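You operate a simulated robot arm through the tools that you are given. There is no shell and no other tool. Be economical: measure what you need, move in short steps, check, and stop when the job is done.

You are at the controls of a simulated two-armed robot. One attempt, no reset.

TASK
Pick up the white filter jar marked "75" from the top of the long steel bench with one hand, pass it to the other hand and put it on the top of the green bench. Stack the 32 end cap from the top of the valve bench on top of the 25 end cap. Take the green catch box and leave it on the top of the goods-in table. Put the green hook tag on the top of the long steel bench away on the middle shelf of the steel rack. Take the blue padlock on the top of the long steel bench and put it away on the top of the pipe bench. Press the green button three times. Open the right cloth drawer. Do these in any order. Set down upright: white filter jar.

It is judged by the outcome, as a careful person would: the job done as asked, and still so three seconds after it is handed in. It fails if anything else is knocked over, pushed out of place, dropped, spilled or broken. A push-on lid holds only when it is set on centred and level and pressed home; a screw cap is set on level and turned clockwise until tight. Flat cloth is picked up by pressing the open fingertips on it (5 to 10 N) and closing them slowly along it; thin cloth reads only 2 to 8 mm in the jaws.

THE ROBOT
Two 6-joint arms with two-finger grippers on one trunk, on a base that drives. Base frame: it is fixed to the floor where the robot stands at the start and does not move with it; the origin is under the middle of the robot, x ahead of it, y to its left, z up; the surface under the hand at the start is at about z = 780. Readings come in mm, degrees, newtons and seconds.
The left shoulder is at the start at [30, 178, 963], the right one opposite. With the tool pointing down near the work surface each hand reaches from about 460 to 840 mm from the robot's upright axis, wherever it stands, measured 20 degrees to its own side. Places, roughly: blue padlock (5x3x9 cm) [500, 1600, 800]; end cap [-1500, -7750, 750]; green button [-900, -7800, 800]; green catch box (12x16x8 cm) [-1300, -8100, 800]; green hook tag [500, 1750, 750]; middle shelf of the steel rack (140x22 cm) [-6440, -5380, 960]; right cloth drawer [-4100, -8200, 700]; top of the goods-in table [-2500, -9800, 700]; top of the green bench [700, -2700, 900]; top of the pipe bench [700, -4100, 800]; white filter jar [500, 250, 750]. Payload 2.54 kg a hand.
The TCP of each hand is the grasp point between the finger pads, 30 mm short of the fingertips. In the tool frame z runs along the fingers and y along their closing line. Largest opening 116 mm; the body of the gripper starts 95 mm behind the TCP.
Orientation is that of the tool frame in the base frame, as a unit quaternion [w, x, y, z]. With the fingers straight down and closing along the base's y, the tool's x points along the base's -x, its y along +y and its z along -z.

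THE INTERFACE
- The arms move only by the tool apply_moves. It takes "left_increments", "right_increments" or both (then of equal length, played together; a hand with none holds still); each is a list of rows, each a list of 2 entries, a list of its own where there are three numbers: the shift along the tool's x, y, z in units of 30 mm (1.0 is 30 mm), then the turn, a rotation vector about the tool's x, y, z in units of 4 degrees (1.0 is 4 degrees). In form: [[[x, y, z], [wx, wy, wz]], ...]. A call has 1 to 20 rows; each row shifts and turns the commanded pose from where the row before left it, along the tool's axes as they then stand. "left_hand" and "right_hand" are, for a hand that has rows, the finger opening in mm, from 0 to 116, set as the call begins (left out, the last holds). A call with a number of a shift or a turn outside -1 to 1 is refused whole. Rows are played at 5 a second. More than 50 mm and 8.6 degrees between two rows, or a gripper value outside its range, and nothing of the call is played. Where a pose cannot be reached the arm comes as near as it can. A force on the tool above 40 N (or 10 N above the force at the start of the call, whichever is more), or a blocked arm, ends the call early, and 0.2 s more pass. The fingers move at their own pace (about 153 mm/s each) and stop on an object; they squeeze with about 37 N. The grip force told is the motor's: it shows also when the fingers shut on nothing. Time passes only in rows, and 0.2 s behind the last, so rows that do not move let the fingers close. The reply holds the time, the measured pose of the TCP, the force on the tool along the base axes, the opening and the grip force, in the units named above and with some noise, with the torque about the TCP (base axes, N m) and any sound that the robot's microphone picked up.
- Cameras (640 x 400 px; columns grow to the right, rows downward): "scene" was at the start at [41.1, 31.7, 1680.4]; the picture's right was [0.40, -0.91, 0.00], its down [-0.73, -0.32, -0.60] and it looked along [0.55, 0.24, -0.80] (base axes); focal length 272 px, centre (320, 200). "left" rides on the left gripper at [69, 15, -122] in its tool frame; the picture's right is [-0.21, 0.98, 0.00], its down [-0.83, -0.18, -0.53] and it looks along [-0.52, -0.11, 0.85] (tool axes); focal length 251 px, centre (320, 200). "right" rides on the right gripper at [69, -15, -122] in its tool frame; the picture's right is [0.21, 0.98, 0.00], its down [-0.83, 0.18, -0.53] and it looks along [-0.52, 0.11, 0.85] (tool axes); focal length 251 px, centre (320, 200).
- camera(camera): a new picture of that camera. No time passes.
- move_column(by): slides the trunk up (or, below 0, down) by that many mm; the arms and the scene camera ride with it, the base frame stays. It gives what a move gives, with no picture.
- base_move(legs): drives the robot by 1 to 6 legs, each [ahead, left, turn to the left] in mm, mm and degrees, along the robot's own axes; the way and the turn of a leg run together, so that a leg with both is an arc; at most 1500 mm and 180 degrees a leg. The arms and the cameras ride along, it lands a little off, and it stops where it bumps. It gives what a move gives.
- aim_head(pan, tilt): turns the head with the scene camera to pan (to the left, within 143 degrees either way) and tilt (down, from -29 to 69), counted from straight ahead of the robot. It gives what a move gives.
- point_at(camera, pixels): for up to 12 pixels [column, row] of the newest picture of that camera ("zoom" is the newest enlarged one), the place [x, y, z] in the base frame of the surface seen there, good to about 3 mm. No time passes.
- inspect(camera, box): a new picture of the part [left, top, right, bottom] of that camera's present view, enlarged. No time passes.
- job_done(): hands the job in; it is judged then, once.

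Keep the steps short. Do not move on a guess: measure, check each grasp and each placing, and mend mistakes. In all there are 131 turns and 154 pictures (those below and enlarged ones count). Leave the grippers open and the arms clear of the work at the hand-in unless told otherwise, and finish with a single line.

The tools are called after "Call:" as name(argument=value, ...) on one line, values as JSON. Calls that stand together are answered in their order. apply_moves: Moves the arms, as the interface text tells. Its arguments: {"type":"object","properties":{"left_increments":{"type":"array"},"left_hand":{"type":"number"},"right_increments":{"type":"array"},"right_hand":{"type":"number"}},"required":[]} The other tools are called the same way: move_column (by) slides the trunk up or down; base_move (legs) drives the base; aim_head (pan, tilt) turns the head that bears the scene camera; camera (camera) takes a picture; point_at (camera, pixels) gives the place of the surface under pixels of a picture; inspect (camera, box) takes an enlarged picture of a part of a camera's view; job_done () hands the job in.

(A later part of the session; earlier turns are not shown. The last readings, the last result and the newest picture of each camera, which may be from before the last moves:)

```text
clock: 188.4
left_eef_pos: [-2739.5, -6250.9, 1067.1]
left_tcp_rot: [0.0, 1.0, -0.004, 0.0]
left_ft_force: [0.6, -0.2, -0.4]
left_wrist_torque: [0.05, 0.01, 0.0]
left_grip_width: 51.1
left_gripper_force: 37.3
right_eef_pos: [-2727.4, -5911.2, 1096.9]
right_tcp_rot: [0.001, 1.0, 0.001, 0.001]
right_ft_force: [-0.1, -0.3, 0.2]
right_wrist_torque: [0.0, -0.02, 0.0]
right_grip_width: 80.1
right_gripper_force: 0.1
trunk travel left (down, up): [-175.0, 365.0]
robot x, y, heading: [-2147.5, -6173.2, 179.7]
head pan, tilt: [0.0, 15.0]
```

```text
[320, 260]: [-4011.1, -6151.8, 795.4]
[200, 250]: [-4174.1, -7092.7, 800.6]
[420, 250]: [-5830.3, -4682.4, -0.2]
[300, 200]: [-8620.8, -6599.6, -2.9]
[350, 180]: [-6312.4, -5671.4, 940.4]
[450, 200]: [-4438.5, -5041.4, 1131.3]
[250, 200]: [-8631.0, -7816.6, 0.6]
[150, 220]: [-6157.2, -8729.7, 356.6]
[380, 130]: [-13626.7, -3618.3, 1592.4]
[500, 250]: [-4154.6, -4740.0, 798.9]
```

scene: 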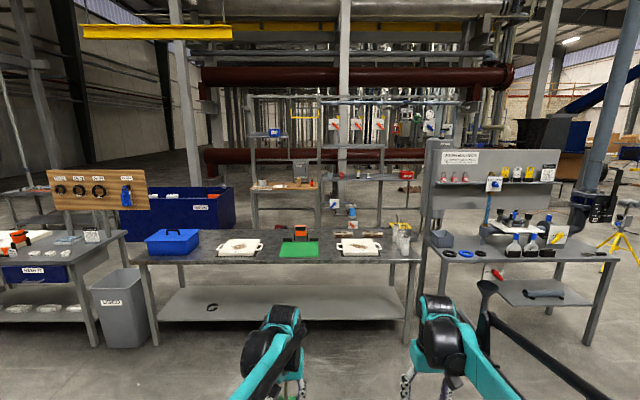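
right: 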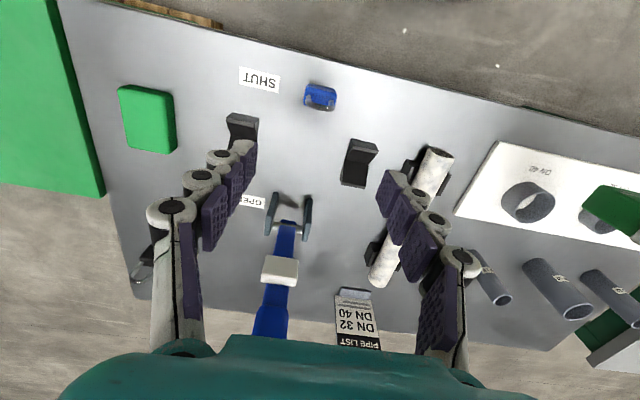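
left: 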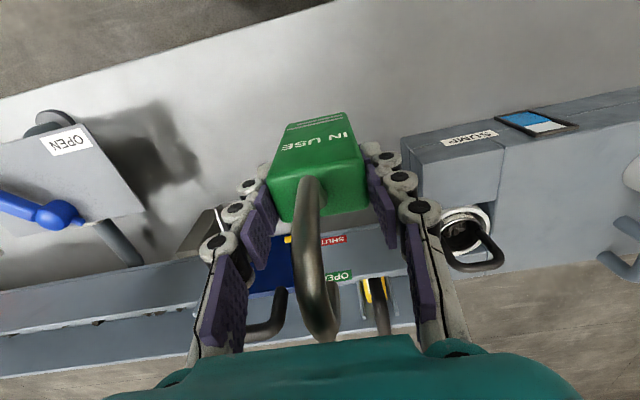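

I enlarge to see the rack and find a way around the long bench.

Call:
inspect(camera="scene", box=[230, 80, 470, 240])

Call:
point_at(camera="zoom", pixels=[[60, 272], [140, 276], [248, 255], [300, 253], [420, 260], [520, 255], [245, 310], [390, 350], [300, 330], [440, 330], [300, 180], [470, 250]])

Call:
point_at(camera="scene", pixels=[[405, 340], [415, 310], [588, 340], [440, 255], [620, 270], [575, 195], [600, 230], [155, 340], [100, 340], [640, 330]])

```text
2.50 times, centred on (350, 160) of scene
```

zoom: 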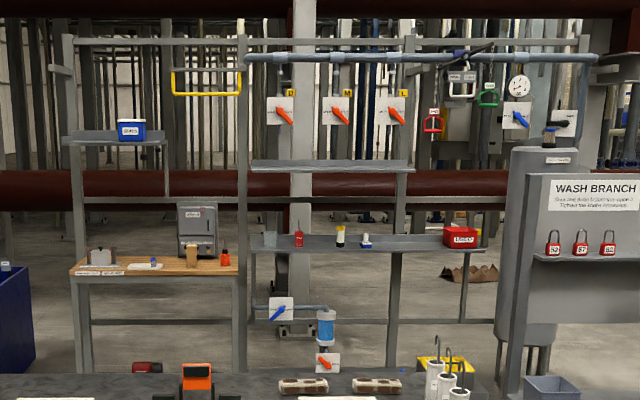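

```text
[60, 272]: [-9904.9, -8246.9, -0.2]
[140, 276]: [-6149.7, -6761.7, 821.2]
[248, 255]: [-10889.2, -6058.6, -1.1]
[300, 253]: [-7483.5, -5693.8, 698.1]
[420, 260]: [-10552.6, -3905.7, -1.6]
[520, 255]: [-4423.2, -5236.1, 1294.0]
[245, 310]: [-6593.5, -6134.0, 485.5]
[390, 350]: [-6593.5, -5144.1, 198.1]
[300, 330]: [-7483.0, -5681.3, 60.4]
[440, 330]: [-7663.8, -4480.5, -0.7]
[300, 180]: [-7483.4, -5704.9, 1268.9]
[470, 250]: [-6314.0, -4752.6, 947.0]
```

```text
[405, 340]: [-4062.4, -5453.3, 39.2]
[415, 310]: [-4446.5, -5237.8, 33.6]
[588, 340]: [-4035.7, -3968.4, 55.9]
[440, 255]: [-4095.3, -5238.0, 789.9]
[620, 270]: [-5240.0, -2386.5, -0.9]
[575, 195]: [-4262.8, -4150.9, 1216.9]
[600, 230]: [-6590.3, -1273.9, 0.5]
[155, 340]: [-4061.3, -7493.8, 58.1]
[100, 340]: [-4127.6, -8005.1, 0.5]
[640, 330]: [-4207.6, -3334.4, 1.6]
```

Rack middle shelf z≈945 at x≈-6312…-6530, free spot near y≈-5000 between the small bottle and the red box. I check a route to the right around the panel bench.

Call:
aim_head(pan=-65, tilt=20)

Call:
camera(camera="scene")

Call:
point_at(camera="scene", pixels=[[100, 250], [150, 280], [200, 300], [300, 300], [250, 250], [200, 220], [350, 250], [400, 300], [450, 350], [300, 220], [60, 300], [150, 240]])

```text
clock: 189.8
left_eef_pos: [-2738.0, -6251.4, 1065.2]
left_tcp_rot: [0.0, 1.0, -0.005, 0.001]
left_ft_force: [0.7, 0.0, -0.7]
left_wrist_torque: [0.0, 0.01, 0.02]
left_grip_width: 50.8
left_gripper_force: 36.9
right_eef_pos: [-2729.0, -5911.1, 1096.8]
right_tcp_rot: [0.001, 1.0, 0.001, 0.002]
right_ft_force: [0.0, 0.6, 0.0]
right_wrist_torque: [-0.02, -0.03, 0.0]
right_grip_width: 80.0
right_gripper_force: 0.0
trunk travel left (down, up): [-175.0, 365.0]
robot x, y, heading: [-2144.9, -6173.1, 179.7]
head pan, tilt: [-65.0, 20.0]
```

```text
99 pictures are left
```

scene: 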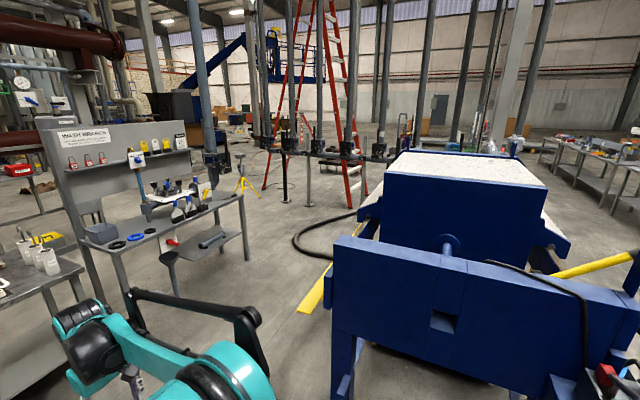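

```text
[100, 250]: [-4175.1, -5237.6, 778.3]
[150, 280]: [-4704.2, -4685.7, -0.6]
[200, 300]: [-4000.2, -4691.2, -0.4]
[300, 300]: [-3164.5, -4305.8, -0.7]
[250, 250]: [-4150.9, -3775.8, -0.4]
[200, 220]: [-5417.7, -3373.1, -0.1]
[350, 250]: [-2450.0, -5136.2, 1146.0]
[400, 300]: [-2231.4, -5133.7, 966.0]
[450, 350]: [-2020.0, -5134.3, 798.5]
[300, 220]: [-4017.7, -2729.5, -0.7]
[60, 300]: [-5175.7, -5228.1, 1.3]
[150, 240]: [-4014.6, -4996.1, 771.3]
```

Right route is tight (press platform, hose). I check the left route.

Call:
point_at(camera="scene", pixels=[[294, 240], [320, 255], [355, 213], [310, 312], [325, 270], [246, 260], [178, 295], [245, 195], [265, 190], [312, 300], [215, 195], [230, 185]])

Call:
aim_head(pan=50, tilt=20)

Call:
camera(camera="scene")

Call:
point_at(camera="scene", pixels=[[300, 220], [250, 230], [200, 250], [350, 240], [400, 250], [440, 260], [480, 280], [330, 200], [520, 300], [300, 260]])

```text
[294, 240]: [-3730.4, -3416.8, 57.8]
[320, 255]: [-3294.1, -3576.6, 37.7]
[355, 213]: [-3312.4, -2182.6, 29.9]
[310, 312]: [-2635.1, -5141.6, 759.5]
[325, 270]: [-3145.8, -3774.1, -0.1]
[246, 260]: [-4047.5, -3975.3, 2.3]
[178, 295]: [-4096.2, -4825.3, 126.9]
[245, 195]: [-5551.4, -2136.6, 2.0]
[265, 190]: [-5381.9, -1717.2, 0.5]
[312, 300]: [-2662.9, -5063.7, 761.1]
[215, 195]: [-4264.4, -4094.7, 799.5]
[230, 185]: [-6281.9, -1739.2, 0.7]
```

```text
clock: 191.7
left_eef_pos: [-2738.1, -6250.7, 1067.2]
left_tcp_rot: [0.0, 1.0, -0.004, -0.001]
left_ft_force: [0.2, -0.6, -1.0]
left_wrist_torque: [0.0, -0.02, -0.03]
left_grip_width: 50.7
left_gripper_force: 36.4
right_eef_pos: [-2728.1, -5911.0, 1097.1]
right_tcp_rot: [0.0, 1.0, 0.001, 0.002]
right_ft_force: [-0.6, -0.4, -0.1]
right_wrist_torque: [-0.02, 0.01, -0.03]
right_grip_width: 80.0
right_gripper_force: 0.0
trunk travel left (down, up): [-175.0, 365.0]
robot x, y, heading: [-2148.3, -6175.6, 179.5]
head pan, tilt: [50.0, 20.0]
```

```text
98 pictures are left
```

scene: 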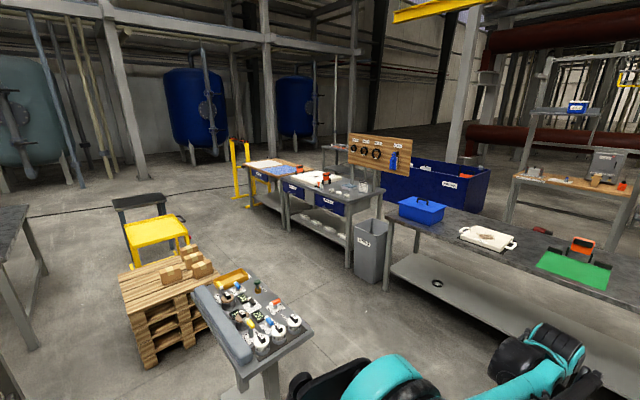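

```text
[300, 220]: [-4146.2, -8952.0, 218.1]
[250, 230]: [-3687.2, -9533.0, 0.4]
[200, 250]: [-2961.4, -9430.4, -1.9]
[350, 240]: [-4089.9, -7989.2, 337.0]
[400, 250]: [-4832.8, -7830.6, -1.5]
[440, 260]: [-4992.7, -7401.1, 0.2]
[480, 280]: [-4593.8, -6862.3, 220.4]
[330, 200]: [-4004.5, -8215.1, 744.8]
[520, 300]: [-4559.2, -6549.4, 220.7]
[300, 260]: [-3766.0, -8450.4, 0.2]
```

Left route is blocked by drawers bench/bin/barriers. I measure my own base footprint to judge the right route.

Call:
aim_head(pan=0, tilt=69)

Call:
camera(camera="scene")

Call:
aim_head(pan=-90, tilt=69)

Call:
camera(camera="scene")

```text
clock: 192.9
left_eef_pos: [-2739.0, -6252.5, 1066.4]
left_tcp_rot: [0.0, 1.0, -0.004, 0.0]
left_ft_force: [0.1, -0.3, -0.3]
left_wrist_torque: [0.0, -0.01, -0.02]
left_grip_width: 50.9
left_gripper_force: 37.1
right_eef_pos: [-2728.3, -5911.6, 1096.2]
right_tcp_rot: [0.001, 1.0, 0.0, 0.002]
right_ft_force: [-1.3, -0.4, -0.4]
right_wrist_torque: [-0.01, -0.04, 0.01]
right_grip_width: 79.9
right_gripper_force: 0.1
trunk travel left (down, up): [-175.0, 365.0]
robot x, y, heading: [-2149.8, -6174.9, 179.3]
head pan, tilt: [0.0, 68.8]
```

```text
97 pictures are left
```

scene: 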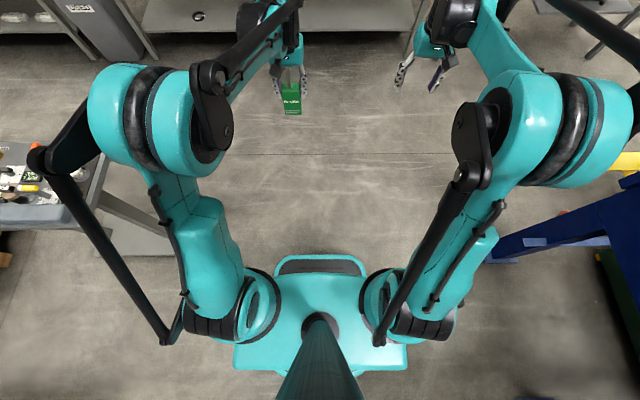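

```text
clock: 194.5
left_eef_pos: [-2740.2, -6251.8, 1065.4]
left_tcp_rot: [0.0, 1.0, -0.004, 0.0]
left_ft_force: [-1.0, 0.0, -1.8]
left_wrist_torque: [-0.02, 0.01, 0.01]
left_grip_width: 50.7
left_gripper_force: 36.6
right_eef_pos: [-2728.5, -5909.9, 1097.6]
right_tcp_rot: [0.001, 1.0, 0.001, 0.002]
right_ft_force: [0.2, 0.1, 1.0]
right_wrist_torque: [0.0, 0.03, 0.0]
right_grip_width: 80.0
right_gripper_force: 0.1
trunk travel left (down, up): [-175.0, 365.0]
robot x, y, heading: [-2145.9, -6173.0, 179.5]
head pan, tilt: [-90.0, 68.8]
```

```text
96 pictures are left
```

scene: 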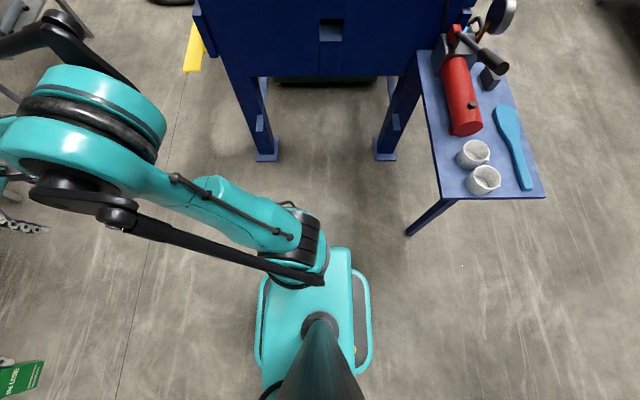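

Call:
point_at(camera="scene", pixels=[[340, 254], [263, 320], [367, 320], [75, 85], [60, 40], [150, 140], [300, 275], [320, 290], [190, 185]])

Call:
aim_head(pan=-60, tilt=15)

Call:
inspect(camera="scene", box=[100, 150, 400, 330])

Call:
point_at(camera="zoom", pixels=[[375, 150], [385, 180], [400, 205], [470, 215], [280, 100], [300, 130], [350, 120], [230, 200], [230, 160]])

```text
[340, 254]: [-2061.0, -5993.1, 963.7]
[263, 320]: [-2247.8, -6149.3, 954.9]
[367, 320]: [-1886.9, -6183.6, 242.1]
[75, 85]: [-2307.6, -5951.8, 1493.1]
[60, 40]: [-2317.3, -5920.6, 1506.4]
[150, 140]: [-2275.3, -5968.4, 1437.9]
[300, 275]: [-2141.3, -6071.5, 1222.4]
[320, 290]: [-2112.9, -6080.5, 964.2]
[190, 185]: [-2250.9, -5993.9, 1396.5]
```

```text
clock: 195.8
left_eef_pos: [-2738.3, -6251.7, 1066.0]
left_tcp_rot: [0.0, 1.0, -0.004, 0.0]
left_ft_force: [0.1, 0.7, -1.6]
left_wrist_torque: [-0.01, 0.01, -0.01]
left_grip_width: 50.7
left_gripper_force: 36.8
right_eef_pos: [-2727.5, -5909.8, 1096.9]
right_tcp_rot: [0.001, 1.0, 0.002, 0.001]
right_ft_force: [0.2, -0.7, 0.8]
right_wrist_torque: [0.04, -0.01, 0.0]
right_grip_width: 80.3
right_gripper_force: 0.1
trunk travel left (down, up): [-175.0, 365.0]
robot x, y, heading: [-2148.5, -6174.9, 179.4]
head pan, tilt: [-60.0, 15.0]
```

```text
2.13 times, centred on (250, 240) of scene
```

zoom: 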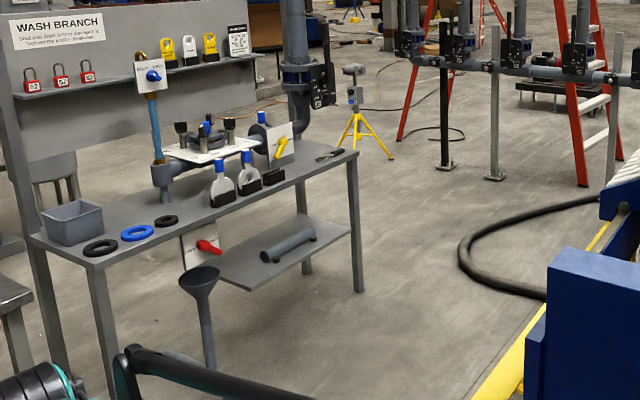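

```text
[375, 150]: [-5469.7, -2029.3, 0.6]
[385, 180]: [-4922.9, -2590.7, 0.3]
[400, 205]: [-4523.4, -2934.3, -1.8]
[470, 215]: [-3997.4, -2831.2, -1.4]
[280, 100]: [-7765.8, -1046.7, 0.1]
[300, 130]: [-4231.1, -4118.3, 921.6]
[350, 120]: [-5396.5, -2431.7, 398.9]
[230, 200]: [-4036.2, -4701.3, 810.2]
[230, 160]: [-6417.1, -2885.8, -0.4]
```

Base footprint is about ±270 × ±235 mm; the gap between hose and bench corner (~630 mm) is passable diagonally. First leg: turn north, sidestep to x≈-3400, go north to y≈-4200.

Call:
base_move(legs=[[0, 0, -89.4], [0, 1250, 0], [1000, 0, 0], [950, 0, 0]])

Call:
aim_head(pan=25, tilt=30)

Call:
camera(camera="scene")

```text
clock: 215.4
left_eef_pos: [-3275.6, -3575.7, 1065.8]
left_tcp_rot: [-0.001, -0.676, 0.737, 0.0]
left_ft_force: [-0.6, 0.7, -0.7]
left_wrist_torque: [0.0, 0.03, 0.01]
left_grip_width: 51.0
left_gripper_force: 37.1
right_eef_pos: [-2939.5, -3613.4, 1096.1]
right_tcp_rot: [-0.002, -0.68, 0.733, -0.001]
right_ft_force: [-0.3, -0.6, -0.5]
right_wrist_torque: [0.01, 0.0, 0.03]
right_grip_width: 80.2
right_gripper_force: 0.1
trunk travel left (down, up): [-175.0, 365.0]
robot x, y, heading: [-3247.8, -4173.7, 84.9]
head pan, tilt: [-60.0, 15.0]
```

```text
clock: 216.9
left_eef_pos: [-3277.7, -3576.2, 1065.5]
left_tcp_rot: [0.0, -0.677, 0.736, -0.001]
left_ft_force: [-0.2, 0.0, -1.0]
left_wrist_torque: [0.01, 0.04, 0.03]
left_grip_width: 50.6
left_gripper_force: 37.2
right_eef_pos: [-2939.3, -3613.5, 1096.9]
right_tcp_rot: [-0.001, -0.68, 0.733, -0.001]
right_ft_force: [0.4, 0.3, -0.3]
right_wrist_torque: [0.02, 0.01, -0.01]
right_grip_width: 80.1
right_gripper_force: 0.1
trunk travel left (down, up): [-175.0, 365.0]
robot x, y, heading: [-3244.4, -4172.3, 84.8]
head pan, tilt: [25.0, 30.0]
```

```text
94 pictures are left
```

scene: 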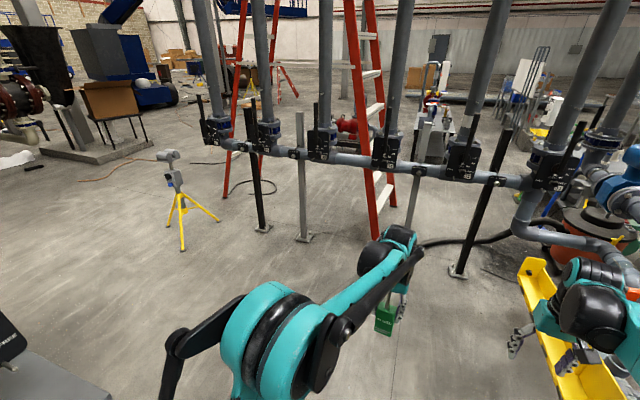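

Call:
aim_head(pan=55, tilt=35)

Call:
camera(camera="scene")

Call:
point_at(camera="scene", pixels=[[300, 150], [200, 200], [250, 120], [150, 250], [400, 150], [200, 130], [100, 200], [450, 110], [120, 130], [60, 150]])

```text
clock: 217.9
left_eef_pos: [-3277.9, -3576.3, 1065.9]
left_tcp_rot: [0.0, -0.676, 0.737, 0.0]
left_ft_force: [0.3, -0.3, -1.0]
left_wrist_torque: [0.0, 0.02, 0.02]
left_grip_width: 50.9
left_gripper_force: 37.0
right_eef_pos: [-2939.6, -3612.5, 1096.9]
right_tcp_rot: [-0.002, -0.68, 0.734, 0.0]
right_ft_force: [0.0, 0.2, 0.0]
right_wrist_torque: [0.01, 0.0, 0.0]
right_grip_width: 80.1
right_gripper_force: 0.1
trunk travel left (down, up): [-175.0, 365.0]
robot x, y, heading: [-3251.8, -4172.1, 85.1]
head pan, tilt: [55.0, 35.0]
```

```text
93 pictures are left
```

scene: 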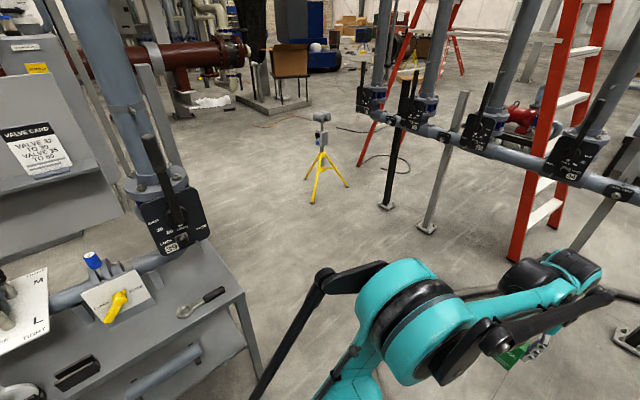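

```text
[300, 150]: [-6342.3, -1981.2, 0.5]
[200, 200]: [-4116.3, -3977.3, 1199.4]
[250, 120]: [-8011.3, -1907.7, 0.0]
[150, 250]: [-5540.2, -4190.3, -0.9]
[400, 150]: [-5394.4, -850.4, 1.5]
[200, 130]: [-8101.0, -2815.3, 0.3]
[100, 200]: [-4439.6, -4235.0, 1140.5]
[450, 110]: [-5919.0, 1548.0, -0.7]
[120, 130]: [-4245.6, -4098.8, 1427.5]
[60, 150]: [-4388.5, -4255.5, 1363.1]
```

Call:
point_at(camera="scene", pixels=[[322, 275], [300, 330], [265, 385], [375, 340], [170, 215], [180, 195], [205, 235], [240, 300], [255, 340], [480, 290]])

Call:
aim_head(pan=95, tilt=30)

Call:
camera(camera="scene")

```text
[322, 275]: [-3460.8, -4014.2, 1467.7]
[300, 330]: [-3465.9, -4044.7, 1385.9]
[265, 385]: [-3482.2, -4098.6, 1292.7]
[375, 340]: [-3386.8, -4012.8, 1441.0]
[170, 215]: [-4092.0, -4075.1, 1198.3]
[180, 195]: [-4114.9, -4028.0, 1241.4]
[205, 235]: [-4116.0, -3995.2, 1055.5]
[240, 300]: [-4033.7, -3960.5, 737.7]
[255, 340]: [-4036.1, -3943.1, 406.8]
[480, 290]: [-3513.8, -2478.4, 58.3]
```

```text
clock: 219.0
left_eef_pos: [-3278.1, -3576.2, 1065.9]
left_tcp_rot: [0.0, -0.676, 0.737, -0.001]
left_ft_force: [-0.2, 1.0, -1.0]
left_wrist_torque: [0.02, 0.02, 0.06]
left_grip_width: 50.5
left_gripper_force: 37.0
right_eef_pos: [-2938.4, -3612.2, 1096.6]
right_tcp_rot: [-0.002, -0.68, 0.734, -0.001]
right_ft_force: [-0.4, 0.1, -0.2]
right_wrist_torque: [-0.03, -0.01, 0.01]
right_grip_width: 79.8
right_gripper_force: 0.0
trunk travel left (down, up): [-175.0, 365.0]
robot x, y, heading: [-3247.9, -4174.5, 85.2]
head pan, tilt: [95.0, 30.0]
```

```text
92 pictures are left
```

scene: 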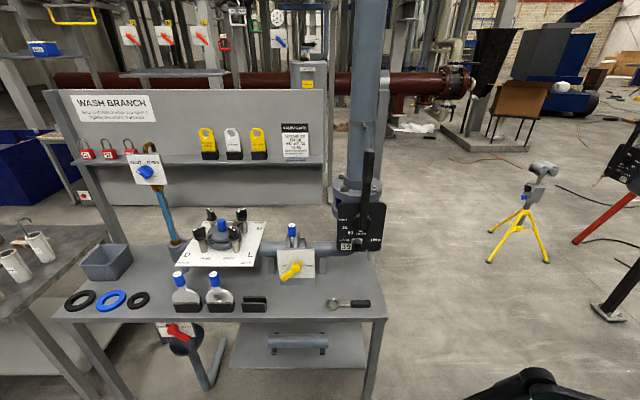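

Arms stay within ±260 mm. I align with the diagonal through the gap (heading ≈151.5°) and check my position.

Call:
base_move(legs=[[0, 0, 66.4], [0, -125, 0]])

Call:
aim_head(pan=0, tilt=45)

Call:
camera(camera="scene")

```text
clock: 223.1
left_eef_pos: [-3744.7, -3853.4, 1066.3]
left_tcp_rot: [0.001, 0.969, -0.247, -0.001]
left_ft_force: [0.5, 0.8, -2.1]
left_wrist_torque: [-0.03, 0.03, -0.01]
left_grip_width: 50.9
left_gripper_force: 36.8
right_eef_pos: [-3574.4, -3557.4, 1098.0]
right_tcp_rot: [0.001, 0.97, -0.242, 0.001]
right_ft_force: [0.3, 0.4, -0.6]
right_wrist_torque: [-0.05, 0.02, -0.02]
right_grip_width: 80.1
right_gripper_force: 0.1
trunk travel left (down, up): [-175.0, 365.0]
robot x, y, heading: [-3184.9, -4063.7, 151.1]
head pan, tilt: [95.0, 30.0]
```

```text
clock: 224.8
left_eef_pos: [-3746.1, -3853.7, 1066.9]
left_tcp_rot: [0.001, 0.969, -0.247, -0.001]
left_ft_force: [0.2, -0.8, -0.8]
left_wrist_torque: [-0.03, -0.03, -0.01]
left_grip_width: 50.8
left_gripper_force: 36.7
right_eef_pos: [-3574.3, -3557.3, 1097.0]
right_tcp_rot: [0.002, 0.97, -0.243, 0.002]
right_ft_force: [-0.1, 0.8, 0.1]
right_wrist_torque: [0.03, 0.0, -0.01]
right_grip_width: 79.7
right_gripper_force: 0.1
trunk travel left (down, up): [-175.0, 365.0]
robot x, y, heading: [-3185.4, -4066.1, 151.0]
head pan, tilt: [0.0, 45.0]
```

```text
91 pictures are left
```

scene: 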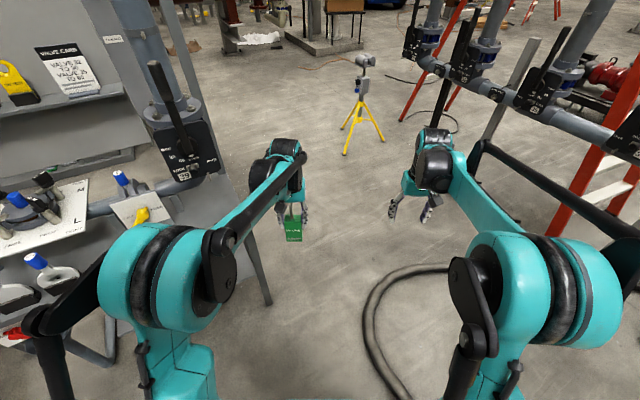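

Call:
point_at(camera="scene", pixels=[[364, 320], [368, 300], [366, 345], [378, 375], [385, 280], [268, 300], [243, 230], [250, 255], [215, 175], [410, 270]])

```text
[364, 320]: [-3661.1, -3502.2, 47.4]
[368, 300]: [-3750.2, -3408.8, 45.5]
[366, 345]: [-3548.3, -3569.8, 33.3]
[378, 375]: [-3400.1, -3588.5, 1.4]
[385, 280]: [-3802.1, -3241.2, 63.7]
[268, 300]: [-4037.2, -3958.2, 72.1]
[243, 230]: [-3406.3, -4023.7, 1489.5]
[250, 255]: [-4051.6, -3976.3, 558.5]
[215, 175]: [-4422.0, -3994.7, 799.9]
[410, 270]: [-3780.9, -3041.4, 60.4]
```

Clearances: hose 257 mm, bench 306 mm from the line; I nudge left 25 mm and advance 450.

Call:
base_move(legs=[[200, 25, 0], [250, 0, 0]])

Call:
aim_head(pan=0, tilt=69)

Call:
camera(camera="scene")

```text
clock: 227.9
left_eef_pos: [-4160.4, -3665.5, 1063.5]
left_tcp_rot: [0.0, 0.971, -0.241, 0.0]
left_ft_force: [0.9, 1.3, -1.7]
left_wrist_torque: [-0.02, 0.03, 0.0]
left_grip_width: 50.8
left_gripper_force: 36.9
right_eef_pos: [-3994.7, -3369.1, 1095.9]
right_tcp_rot: [0.002, 0.972, -0.235, 0.002]
right_ft_force: [-0.2, 0.1, -0.3]
right_wrist_torque: [-0.05, -0.07, 0.01]
right_grip_width: 80.0
right_gripper_force: 0.0
trunk travel left (down, up): [-175.0, 365.0]
robot x, y, heading: [-3600.1, -3865.8, 152.1]
head pan, tilt: [0.0, 45.0]
```

```text
clock: 228.8
left_eef_pos: [-4161.1, -3666.1, 1065.4]
left_tcp_rot: [0.0, 0.97, -0.242, 0.0]
left_ft_force: [0.5, -0.1, -1.4]
left_wrist_torque: [0.03, -0.02, 0.04]
left_grip_width: 50.8
left_gripper_force: 37.0
right_eef_pos: [-3993.9, -3368.8, 1097.2]
right_tcp_rot: [0.001, 0.972, -0.236, 0.002]
right_ft_force: [-0.9, 0.2, -0.1]
right_wrist_torque: [-0.02, -0.05, -0.01]
right_grip_width: 80.3
right_gripper_force: 0.0
trunk travel left (down, up): [-175.0, 365.0]
robot x, y, heading: [-3602.9, -3868.3, 152.2]
head pan, tilt: [0.0, 68.8]
```

```text
90 pictures are left
```

scene: 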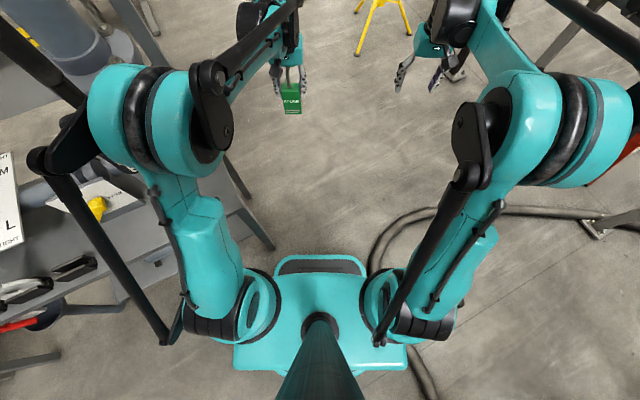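

Margins about 35–50 mm both sides; nudge right 10 mm and go through 700.

Call:
base_move(legs=[[150, -12, 0], [250, 0, 0], [400, 0, 0]])

Call:
aim_head(pan=30, tilt=25)

Call:
camera(camera="scene")

```text
clock: 233.7
left_eef_pos: [-4867.6, -3282.9, 1065.9]
left_tcp_rot: [0.0, 0.971, -0.239, 0.0]
left_ft_force: [-0.5, -0.5, -2.7]
left_wrist_torque: [0.03, -0.02, 0.01]
left_grip_width: 50.6
left_gripper_force: 37.3
right_eef_pos: [-4703.3, -2984.4, 1096.2]
right_tcp_rot: [0.001, 0.972, -0.233, 0.003]
right_ft_force: [0.2, 0.4, -1.1]
right_wrist_torque: [0.0, -0.03, 0.03]
right_grip_width: 79.9
right_gripper_force: 0.1
trunk travel left (down, up): [-175.0, 365.0]
robot x, y, heading: [-4307.6, -3484.6, 152.3]
head pan, tilt: [0.0, 68.8]
```

```text
clock: 234.8
left_eef_pos: [-4867.3, -3282.6, 1065.0]
left_tcp_rot: [0.0, 0.971, -0.238, 0.0]
left_ft_force: [0.8, -1.5, -1.1]
left_wrist_torque: [0.01, 0.0, -0.02]
left_grip_width: 50.9
left_gripper_force: 37.1
right_eef_pos: [-4702.1, -2985.3, 1096.6]
right_tcp_rot: [0.001, 0.972, -0.233, 0.002]
right_ft_force: [-0.3, -0.1, 0.1]
right_wrist_torque: [-0.02, -0.02, 0.0]
right_grip_width: 79.9
right_gripper_force: 0.0
trunk travel left (down, up): [-175.0, 365.0]
robot x, y, heading: [-4302.5, -3482.2, 152.4]
head pan, tilt: [30.0, 25.0]
```

```text
89 pictures are left
```

scene: 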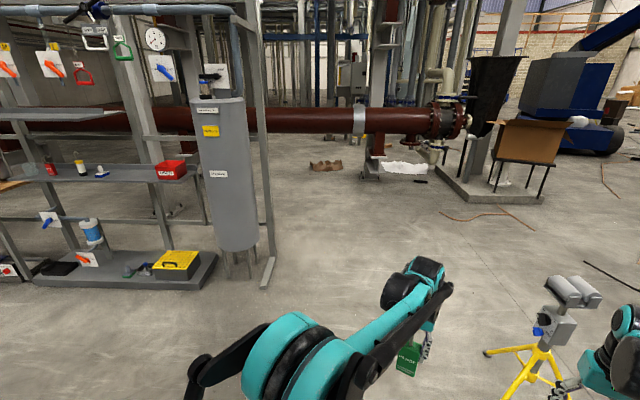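

Through the gap. Now measure the rack shelf and the lower tray.

Call:
inspect(camera="scene", box=[0, 80, 290, 290])

Call:
point_at(camera="scene", pixels=[[105, 180], [130, 176], [150, 178], [60, 180], [115, 172], [95, 282], [170, 282], [100, 178], [172, 165], [235, 210], [50, 112], [270, 270]])

```text
1.90 times, centred on (145, 185) of scene
```

zoom: 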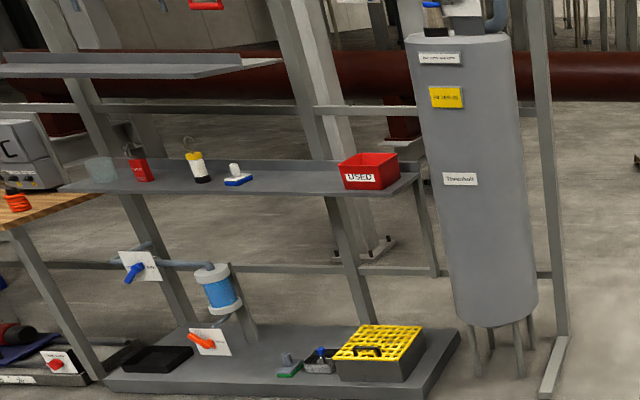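

```text
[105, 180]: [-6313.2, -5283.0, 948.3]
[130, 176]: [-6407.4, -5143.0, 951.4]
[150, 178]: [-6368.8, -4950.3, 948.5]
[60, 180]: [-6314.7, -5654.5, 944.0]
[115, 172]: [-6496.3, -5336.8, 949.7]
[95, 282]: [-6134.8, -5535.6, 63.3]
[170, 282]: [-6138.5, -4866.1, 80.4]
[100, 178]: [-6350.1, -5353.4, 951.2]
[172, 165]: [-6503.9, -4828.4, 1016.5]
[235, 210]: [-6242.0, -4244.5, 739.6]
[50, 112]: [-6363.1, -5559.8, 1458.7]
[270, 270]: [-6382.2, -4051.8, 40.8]
```

Target on shelf: (−6410, −5030), z≈950. Turn west, advance to x≈-5300, then sidestep south; raise column 60.

Call:
move_column(by=60)

Call:
base_move(legs=[[0, 0, 27.6], [980, 0, 0], [0, 1450, 0]])

Call:
aim_head(pan=0, tilt=35)

Call:
camera(camera="scene")

```text
clock: 235.8
left_eef_pos: [-4867.5, -3282.8, 1125.4]
left_tcp_rot: [0.0, 0.971, -0.239, 0.0]
left_ft_force: [-0.1, 0.2, -1.7]
left_wrist_torque: [0.01, 0.0, -0.01]
left_grip_width: 50.8
left_gripper_force: 37.1
right_eef_pos: [-4703.0, -2984.3, 1155.8]
right_tcp_rot: [0.002, 0.973, -0.233, 0.001]
right_ft_force: [-0.1, 0.2, 0.0]
right_wrist_torque: [-0.03, -0.02, 0.02]
right_grip_width: 80.0
right_gripper_force: 0.0
trunk travel left (down, up): [-235.0, 305.0]
robot x, y, heading: [-4305.6, -3481.4, 152.3]
head pan, tilt: [30.0, 25.0]
```

```text
clock: 248.8
left_eef_pos: [-5836.1, -4984.9, 1124.2]
left_tcp_rot: [0.0, 1.0, 0.006, 0.0]
left_ft_force: [0.5, 0.8, -1.6]
left_wrist_torque: [0.02, -0.02, 0.02]
left_grip_width: 51.0
left_gripper_force: 36.5
right_eef_pos: [-5831.7, -4645.1, 1156.0]
right_tcp_rot: [0.0, 1.0, 0.012, 0.001]
right_ft_force: [-0.8, 0.1, -0.3]
right_wrist_torque: [0.01, 0.0, -0.01]
right_grip_width: 79.8
right_gripper_force: 0.0
trunk travel left (down, up): [-235.0, 305.0]
robot x, y, heading: [-5249.7, -4895.4, -179.2]
head pan, tilt: [30.0, 25.0]
```

```text
clock: 249.7
left_eef_pos: [-5835.4, -4985.1, 1125.9]
left_tcp_rot: [0.0, 1.0, 0.006, 0.001]
left_ft_force: [-0.1, 0.6, -1.7]
left_wrist_torque: [0.0, 0.0, 0.02]
left_grip_width: 50.8
left_gripper_force: 36.9
right_eef_pos: [-5832.0, -4644.9, 1156.9]
right_tcp_rot: [0.001, 1.0, 0.011, 0.002]
right_ft_force: [-0.1, -0.9, 0.5]
right_wrist_torque: [0.01, -0.02, -0.01]
right_grip_width: 79.8
right_gripper_force: 0.0
trunk travel left (down, up): [-235.0, 305.0]
robot x, y, heading: [-5250.6, -4897.7, -179.2]
head pan, tilt: [0.0, 35.0]
```

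```text
87 pictures are left
```

scene: 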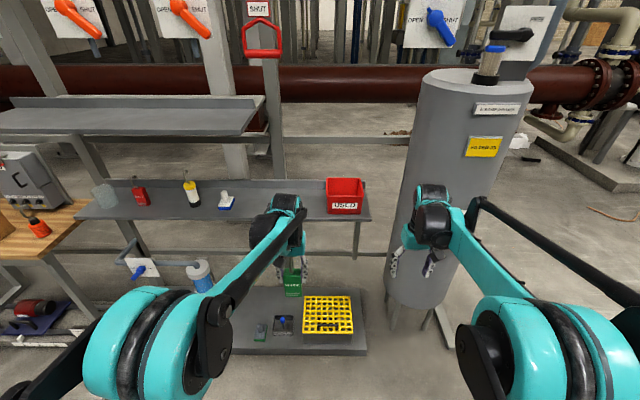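

Call:
point_at(camera="scene", pixels=[[410, 220], [460, 150], [262, 100], [240, 130], [255, 195], [245, 210], [330, 205], [328, 190], [228, 205], [280, 200], [360, 200], [263, 40]])

```text
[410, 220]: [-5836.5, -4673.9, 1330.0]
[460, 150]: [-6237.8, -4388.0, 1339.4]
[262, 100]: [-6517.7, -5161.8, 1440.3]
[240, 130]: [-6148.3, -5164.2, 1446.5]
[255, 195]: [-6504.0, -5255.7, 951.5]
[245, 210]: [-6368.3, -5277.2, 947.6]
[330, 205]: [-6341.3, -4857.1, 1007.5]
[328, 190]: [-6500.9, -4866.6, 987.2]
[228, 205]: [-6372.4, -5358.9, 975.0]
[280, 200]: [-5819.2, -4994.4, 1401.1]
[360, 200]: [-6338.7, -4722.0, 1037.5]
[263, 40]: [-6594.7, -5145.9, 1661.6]
```

Tag spot y≈-4990 keeps clear of upper shelf end (y −5160) and the red box (−4866). Right hand moves inward 90 mm (tank), then base ahead in two legs.

Call:
apply_moves(right_increments=[[[0, 1, 0], [0, 0, 0]], [[0, 1, 0], [0, 0, 0]], [[0, 1, 0], [0, 0, 0]], [[0, 0, -0.5], [0, 0, 0]]])

Call:
base_move(legs=[[300, 0, 0.6], [245, 0, 0]])

Call:
camera(camera="scene")

Call:
camera(camera="left")

```text
clock: 250.7
left_eef_pos: [-5836.2, -4985.9, 1126.3]
left_tcp_rot: [0.001, 1.0, 0.006, 0.0]
left_ft_force: [0.3, -0.1, -0.8]
left_wrist_torque: [-0.03, 0.0, -0.01]
left_grip_width: 50.5
left_gripper_force: 36.9
right_eef_pos: [-5830.5, -4732.2, 1172.1]
right_tcp_rot: [0.0, 1.0, 0.012, 0.001]
right_ft_force: [0.7, 0.3, 0.2]
right_wrist_torque: [-0.02, 0.01, 0.0]
right_grip_width: 80.2
right_gripper_force: 0.0
trunk travel left (down, up): [-235.0, 305.0]
robot x, y, heading: [-5247.2, -4898.5, -179.3]
head pan, tilt: [0.0, 35.0]
```

```text
clock: 254.2
left_eef_pos: [-6394.7, -5008.8, 1125.4]
left_tcp_rot: [-0.001, 1.0, 0.013, 0.0]
left_ft_force: [-0.5, -0.4, -0.4]
left_wrist_torque: [-0.04, -0.05, 0.0]
left_grip_width: 50.8
left_gripper_force: 36.9
right_eef_pos: [-6393.1, -4757.2, 1171.2]
right_tcp_rot: [0.0, 1.0, 0.02, 0.003]
right_ft_force: [-0.8, -0.5, -0.2]
right_wrist_torque: [0.01, -0.04, -0.02]
right_grip_width: 80.4
right_gripper_force: 0.1
trunk travel left (down, up): [-235.0, 305.0]
robot x, y, heading: [-5809.0, -4908.0, -178.3]
head pan, tilt: [0.0, 35.0]
```

```text
86 pictures are left
```

scene: 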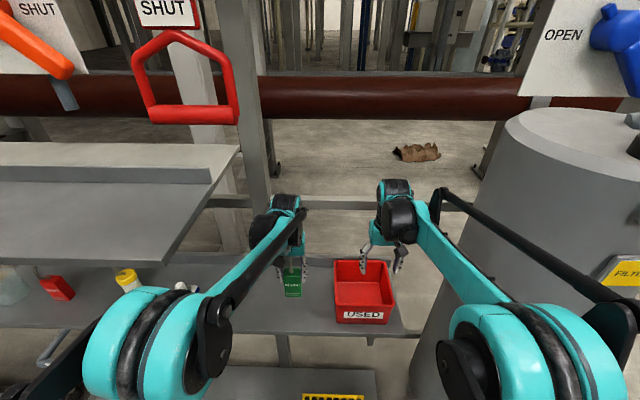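

```text
85 pictures are left
```

left: 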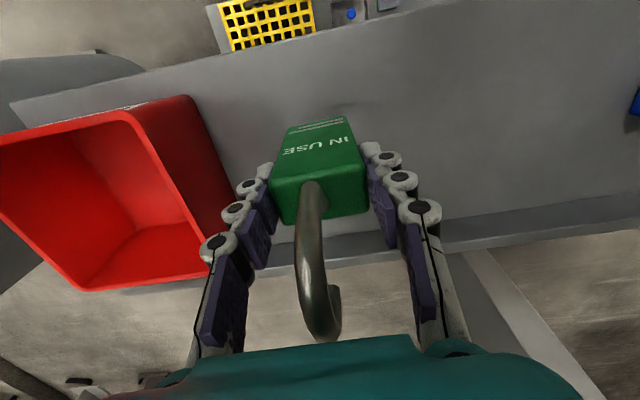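

Over the shelf with clearances. Lower the tag 78 mm.

Call:
apply_moves(left_increments=[[[0, 0, 0.7], [0, 0, 0]], [[0, 0, 0.7], [0, 0, 0]], [[0, 0, 0.7], [0, 0, 0]], [[0, 0, 0.4], [0, 0, 0]], [[0, 0, 0.1], [0, 0, 0]], [[0, 0, 0], [0, 0, 0]]])

Call:
camera(camera="left")

```text
clock: 255.6
left_eef_pos: [-6393.5, -5008.7, 1048.0]
left_tcp_rot: [-0.001, 1.0, 0.015, 0.001]
left_ft_force: [-0.8, -0.6, -1.2]
left_wrist_torque: [-0.02, -0.01, 0.0]
left_grip_width: 50.6
left_gripper_force: 37.1
right_eef_pos: [-6392.6, -4755.5, 1172.4]
right_tcp_rot: [0.001, 1.0, 0.02, 0.002]
right_ft_force: [0.2, 0.4, -0.4]
right_wrist_torque: [0.01, 0.04, -0.04]
right_grip_width: 80.3
right_gripper_force: 0.1
trunk travel left (down, up): [-235.0, 305.0]
robot x, y, heading: [-5804.2, -4910.7, -178.3]
head pan, tilt: [0.0, 35.0]
```

```text
84 pictures are left
```

left: 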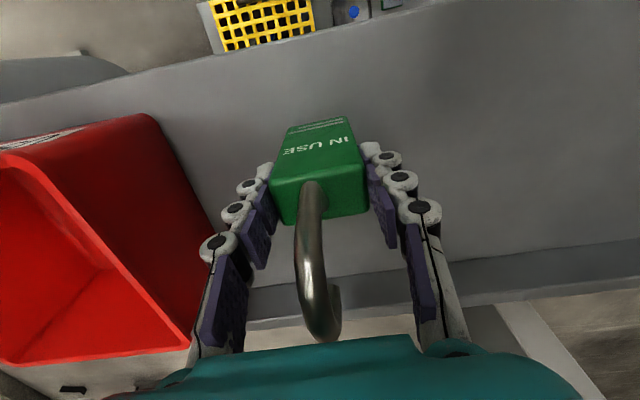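

Call:
apply_moves(left_increments=[[[0, 0, 0.08], [0, 0, 0]], [[0, 0, 0.06], [0, 0, 0]], [[0, 0, 0.05], [0, 0, 0]], [[0, 0, 0], [0, 0, 0]]])

```text
clock: 256.6
left_eef_pos: [-6393.2, -5008.3, 1042.9]
left_tcp_rot: [0.0, 1.0, 0.014, 0.001]
left_ft_force: [0.3, 0.1, -1.5]
left_wrist_torque: [0.03, -0.01, -0.03]
left_grip_width: 50.9
left_gripper_force: 37.0
right_eef_pos: [-6391.7, -4756.2, 1172.4]
right_tcp_rot: [0.0, 1.0, 0.019, 0.002]
right_ft_force: [-0.5, 0.0, 0.3]
right_wrist_torque: [-0.03, -0.02, 0.0]
right_grip_width: 79.8
right_gripper_force: 0.1
trunk travel left (down, up): [-235.0, 305.0]
robot x, y, heading: [-5807.0, -4909.5, -178.3]
head pan, tilt: [0.0, 35.0]
```

No contact yet; a little further down in 1.5 mm steps.

Call:
apply_moves(left_increments=[[[0, 0, 0.05], [0, 0, 0]], [[0, 0, 0.05], [0, 0, 0]], [[0, 0, 0], [0, 0, 0]]])

```text
clock: 257.4
left_eef_pos: [-6393.0, -5007.4, 1039.2]
left_tcp_rot: [0.0, 1.0, 0.015, -0.001]
left_ft_force: [-4.6, -2.7, 26.6]
left_wrist_torque: [-0.18, 0.16, 0.03]
left_grip_width: 51.1
left_gripper_force: 36.8
right_eef_pos: [-6390.7, -4755.8, 1173.4]
right_tcp_rot: [0.0, 1.0, 0.019, 0.001]
right_ft_force: [0.2, 0.3, 0.0]
right_wrist_torque: [-0.03, -0.02, 0.0]
right_grip_width: 79.9
right_gripper_force: 0.1
trunk travel left (down, up): [-235.0, 305.0]
robot x, y, heading: [-5806.4, -4913.6, -178.2]
head pan, tilt: [0.0, 35.0]
```

Contact. Open to 90 and rise.

Call:
apply_moves(left_increments=[[[0, 0, -0.02], [0, 0, 0]], [[0, 0, 0], [0, 0, 0]], [[0, 0, -0.5], [0, 0, 0]], [[0, 0, -0.8], [0, 0, 0]], [[0, 0, -0.8], [0, 0, 0]], [[0, 0, -0.8], [0, 0, 0]], [[0, 0, -0.8], [0, 0, 0]], [[0, 0, -0.5], [0, 0, 0]], [[0, 0, 0], [0, 0, 0]]], left_hand=90)

Call:
camera(camera="left")

```text
clock: 259.4
left_eef_pos: [-6394.0, -5006.4, 1165.3]
left_tcp_rot: [-0.001, 1.0, 0.014, 0.0]
left_ft_force: [-0.3, -0.7, 0.5]
left_wrist_torque: [0.01, 0.01, -0.02]
left_grip_width: 90.3
left_gripper_force: 0.0
right_eef_pos: [-6392.4, -4755.6, 1171.7]
right_tcp_rot: [0.001, 1.0, 0.02, 0.002]
right_ft_force: [-0.1, 0.2, -0.3]
right_wrist_torque: [-0.01, 0.04, -0.04]
right_grip_width: 80.0
right_gripper_force: 0.0
trunk travel left (down, up): [-235.0, 305.0]
robot x, y, heading: [-5805.1, -4908.6, -178.5]
head pan, tilt: [0.0, 35.0]
```

```text
83 pictures are left
```

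left: 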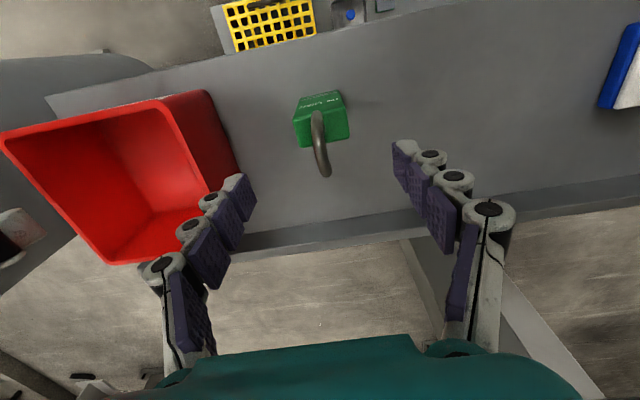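

Tag stands on the middle shelf. Raise column a bit and retrace the route: back off, sidestep north, back east.

Call:
move_column(by=60)

Call:
base_move(legs=[[-300, 0, 0], [-260, 0, -1.5], [0, -1420, 0], [-950, 0, 0]])

Call:
camera(camera="scene")

```text
clock: 260.4
left_eef_pos: [-6394.8, -5007.7, 1226.3]
left_tcp_rot: [0.0, 1.0, 0.013, 0.0]
left_ft_force: [-1.3, 0.0, 0.0]
left_wrist_torque: [-0.01, -0.02, 0.0]
left_grip_width: 89.8
left_gripper_force: 0.1
right_eef_pos: [-6392.2, -4754.9, 1232.6]
right_tcp_rot: [0.001, 1.0, 0.019, 0.002]
right_ft_force: [-0.2, 0.1, 0.5]
right_wrist_torque: [0.01, 0.03, 0.04]
right_grip_width: 80.2
right_gripper_force: 0.0
trunk travel left (down, up): [-295.0, 245.0]
robot x, y, heading: [-5803.8, -4910.7, -178.4]
head pan, tilt: [0.0, 35.0]
```

```text
clock: 275.3
left_eef_pos: [-4875.5, -3547.6, 1227.1]
left_tcp_rot: [0.0, 1.0, 0.014, -0.001]
left_ft_force: [1.0, 0.4, 0.5]
left_wrist_torque: [-0.02, 0.02, -0.01]
left_grip_width: 90.3
left_gripper_force: 0.0
right_eef_pos: [-4875.1, -3296.5, 1232.6]
right_tcp_rot: [0.001, 1.0, 0.019, 0.001]
right_ft_force: [-0.5, -0.1, 0.5]
right_wrist_torque: [0.03, -0.02, -0.01]
right_grip_width: 80.2
right_gripper_force: 0.1
trunk travel left (down, up): [-295.0, 245.0]
robot x, y, heading: [-4286.9, -3448.8, -178.4]
head pan, tilt: [0.0, 35.0]
```

```text
82 pictures are left
```

scene: 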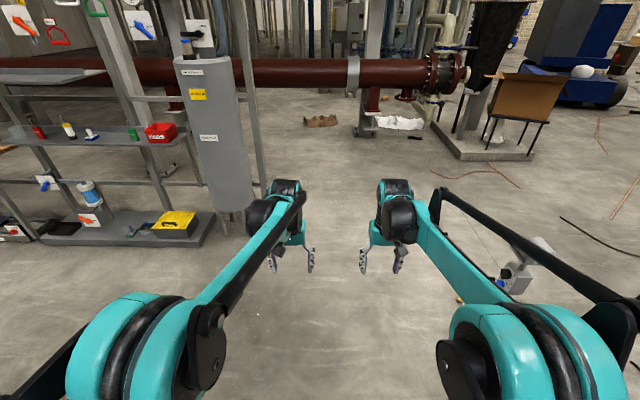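

Call:
base_move(legs=[[0, 0, -29.5], [0, 40, 0]])

```text
clock: 277.6
left_eef_pos: [-4865.6, -3279.4, 1225.9]
left_tcp_rot: [-0.001, 0.97, -0.241, 0.0]
left_ft_force: [-0.1, -0.6, -0.4]
left_wrist_torque: [0.01, -0.02, 0.03]
left_grip_width: 90.0
left_gripper_force: 0.0
right_eef_pos: [-4739.3, -3060.2, 1232.0]
right_tcp_rot: [0.0, 0.972, -0.237, 0.001]
right_ft_force: [0.5, -0.2, 0.8]
right_wrist_torque: [0.02, 0.01, 0.0]
right_grip_width: 79.9
right_gripper_force: 0.2
trunk travel left (down, up): [-295.0, 245.0]
robot x, y, heading: [-4303.6, -3483.8, 152.4]
head pan, tilt: [0.0, 35.0]
```

On the line (bench −283, hose +274). Back 350 and recheck.

Call:
base_move(legs=[[-350, 0, 0]])

```text
clock: 279.9
left_eef_pos: [-4556.4, -3442.9, 1227.2]
left_tcp_rot: [0.001, 0.971, -0.24, -0.001]
left_ft_force: [0.2, -1.0, 0.5]
left_wrist_torque: [-0.02, 0.02, -0.02]
left_grip_width: 90.2
left_gripper_force: 0.1
right_eef_pos: [-4432.2, -3224.9, 1231.9]
right_tcp_rot: [0.0, 0.972, -0.236, 0.001]
right_ft_force: [-0.5, -0.3, -1.1]
right_wrist_torque: [-0.01, 0.03, -0.01]
right_grip_width: 80.0
right_gripper_force: 0.0
trunk travel left (down, up): [-295.0, 245.0]
robot x, y, heading: [-3995.4, -3645.8, 152.4]
head pan, tilt: [0.0, 35.0]
```

Still centred. Back 850 through.

Call:
base_move(legs=[[-300, 0, 0], [-300, 0, 0], [-280, 0, 0]])

```text
clock: 285.2
left_eef_pos: [-3772.1, -3856.2, 1227.3]
left_tcp_rot: [0.0, 0.971, -0.238, 0.0]
left_ft_force: [-0.2, 0.2, 0.0]
left_wrist_torque: [-0.01, 0.04, 0.0]
left_grip_width: 90.1
left_gripper_force: 0.1
right_eef_pos: [-3649.2, -3636.7, 1231.6]
right_tcp_rot: [0.0, 0.972, -0.234, 0.002]
right_ft_force: [0.5, -1.2, 0.6]
right_wrist_torque: [0.02, 0.0, 0.04]
right_grip_width: 80.1
right_gripper_force: 0.0
trunk travel left (down, up): [-295.0, 245.0]
robot x, y, heading: [-3210.5, -4059.8, 152.4]
head pan, tilt: [0.0, 35.0]
```

Through the gap. Turn west and sidestep south along x≈-3250 toward the drawers bench.

Call:
base_move(legs=[[0, 0, 27.6], [0, 1500, 0], [0, 600, 0]])

Call:
aim_head(pan=60, tilt=30)

Call:
camera(camera="scene")

Call:
point_at(camera="scene", pixels=[[100, 300], [150, 350], [200, 300], [250, 250], [300, 300], [350, 300], [400, 250], [450, 250], [300, 220], [200, 220]])

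```text
clock: 297.1
left_eef_pos: [-3843.7, -6264.8, 1225.9]
left_tcp_rot: [0.0, 1.0, -0.01, 0.001]
left_ft_force: [0.9, 0.0, 0.8]
left_wrist_torque: [0.04, -0.01, -0.02]
left_grip_width: 90.1
left_gripper_force: 0.1
right_eef_pos: [-3831.4, -6015.3, 1232.0]
right_tcp_rot: [0.001, 1.0, -0.005, 0.002]
right_ft_force: [0.2, 0.0, 0.3]
right_wrist_torque: [0.01, 0.02, 0.01]
right_grip_width: 79.9
right_gripper_force: 0.1
trunk travel left (down, up): [-295.0, 245.0]
robot x, y, heading: [-3253.6, -6192.0, 178.9]
head pan, tilt: [0.0, 35.0]
```

```text
clock: 298.4
left_eef_pos: [-3844.6, -6264.3, 1228.0]
left_tcp_rot: [0.001, 1.0, -0.01, 0.0]
left_ft_force: [0.2, -0.2, 0.1]
left_wrist_torque: [0.06, 0.01, -0.01]
left_grip_width: 90.1
left_gripper_force: 0.1
right_eef_pos: [-3832.9, -6014.4, 1232.7]
right_tcp_rot: [0.0, 1.0, -0.005, 0.001]
right_ft_force: [-0.5, -0.1, -0.4]
right_wrist_torque: [0.0, -0.01, 0.0]
right_grip_width: 79.9
right_gripper_force: 0.0
trunk travel left (down, up): [-295.0, 245.0]
robot x, y, heading: [-3251.8, -6196.0, 178.8]
head pan, tilt: [60.0, 30.0]
```

```text
81 pictures are left
```

scene: 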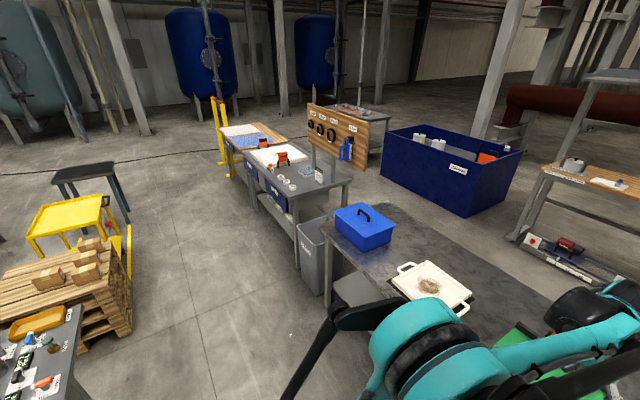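

```text
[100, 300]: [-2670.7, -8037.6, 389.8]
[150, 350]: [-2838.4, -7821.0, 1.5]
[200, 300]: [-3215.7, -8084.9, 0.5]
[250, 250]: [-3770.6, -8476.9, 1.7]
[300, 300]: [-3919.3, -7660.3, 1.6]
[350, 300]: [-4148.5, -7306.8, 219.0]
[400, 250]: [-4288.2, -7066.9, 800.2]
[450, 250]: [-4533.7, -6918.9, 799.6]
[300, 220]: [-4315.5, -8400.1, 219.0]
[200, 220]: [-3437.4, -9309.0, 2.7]
```

Call:
inspect(camera="scene", box=[210, 110, 370, 240])

Call:
point_at(camera="zoom", pixels=[[265, 295], [275, 250], [170, 220], [290, 320], [320, 260], [370, 245], [255, 350], [300, 220], [90, 130]])

```text
3.08 times, centred on (290, 175) of scene
```

zoom: 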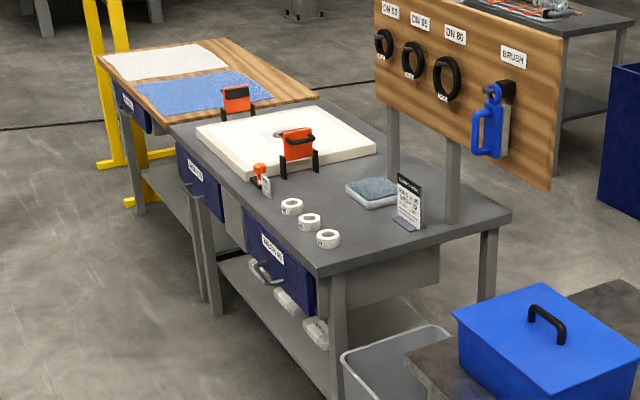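

```text
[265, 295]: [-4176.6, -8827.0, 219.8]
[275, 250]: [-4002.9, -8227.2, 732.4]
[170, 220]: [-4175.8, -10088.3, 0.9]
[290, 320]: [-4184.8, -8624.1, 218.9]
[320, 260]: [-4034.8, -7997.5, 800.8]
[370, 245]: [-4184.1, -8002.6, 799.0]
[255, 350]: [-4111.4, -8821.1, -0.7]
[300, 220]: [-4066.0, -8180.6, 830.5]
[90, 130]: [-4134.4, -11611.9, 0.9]
```

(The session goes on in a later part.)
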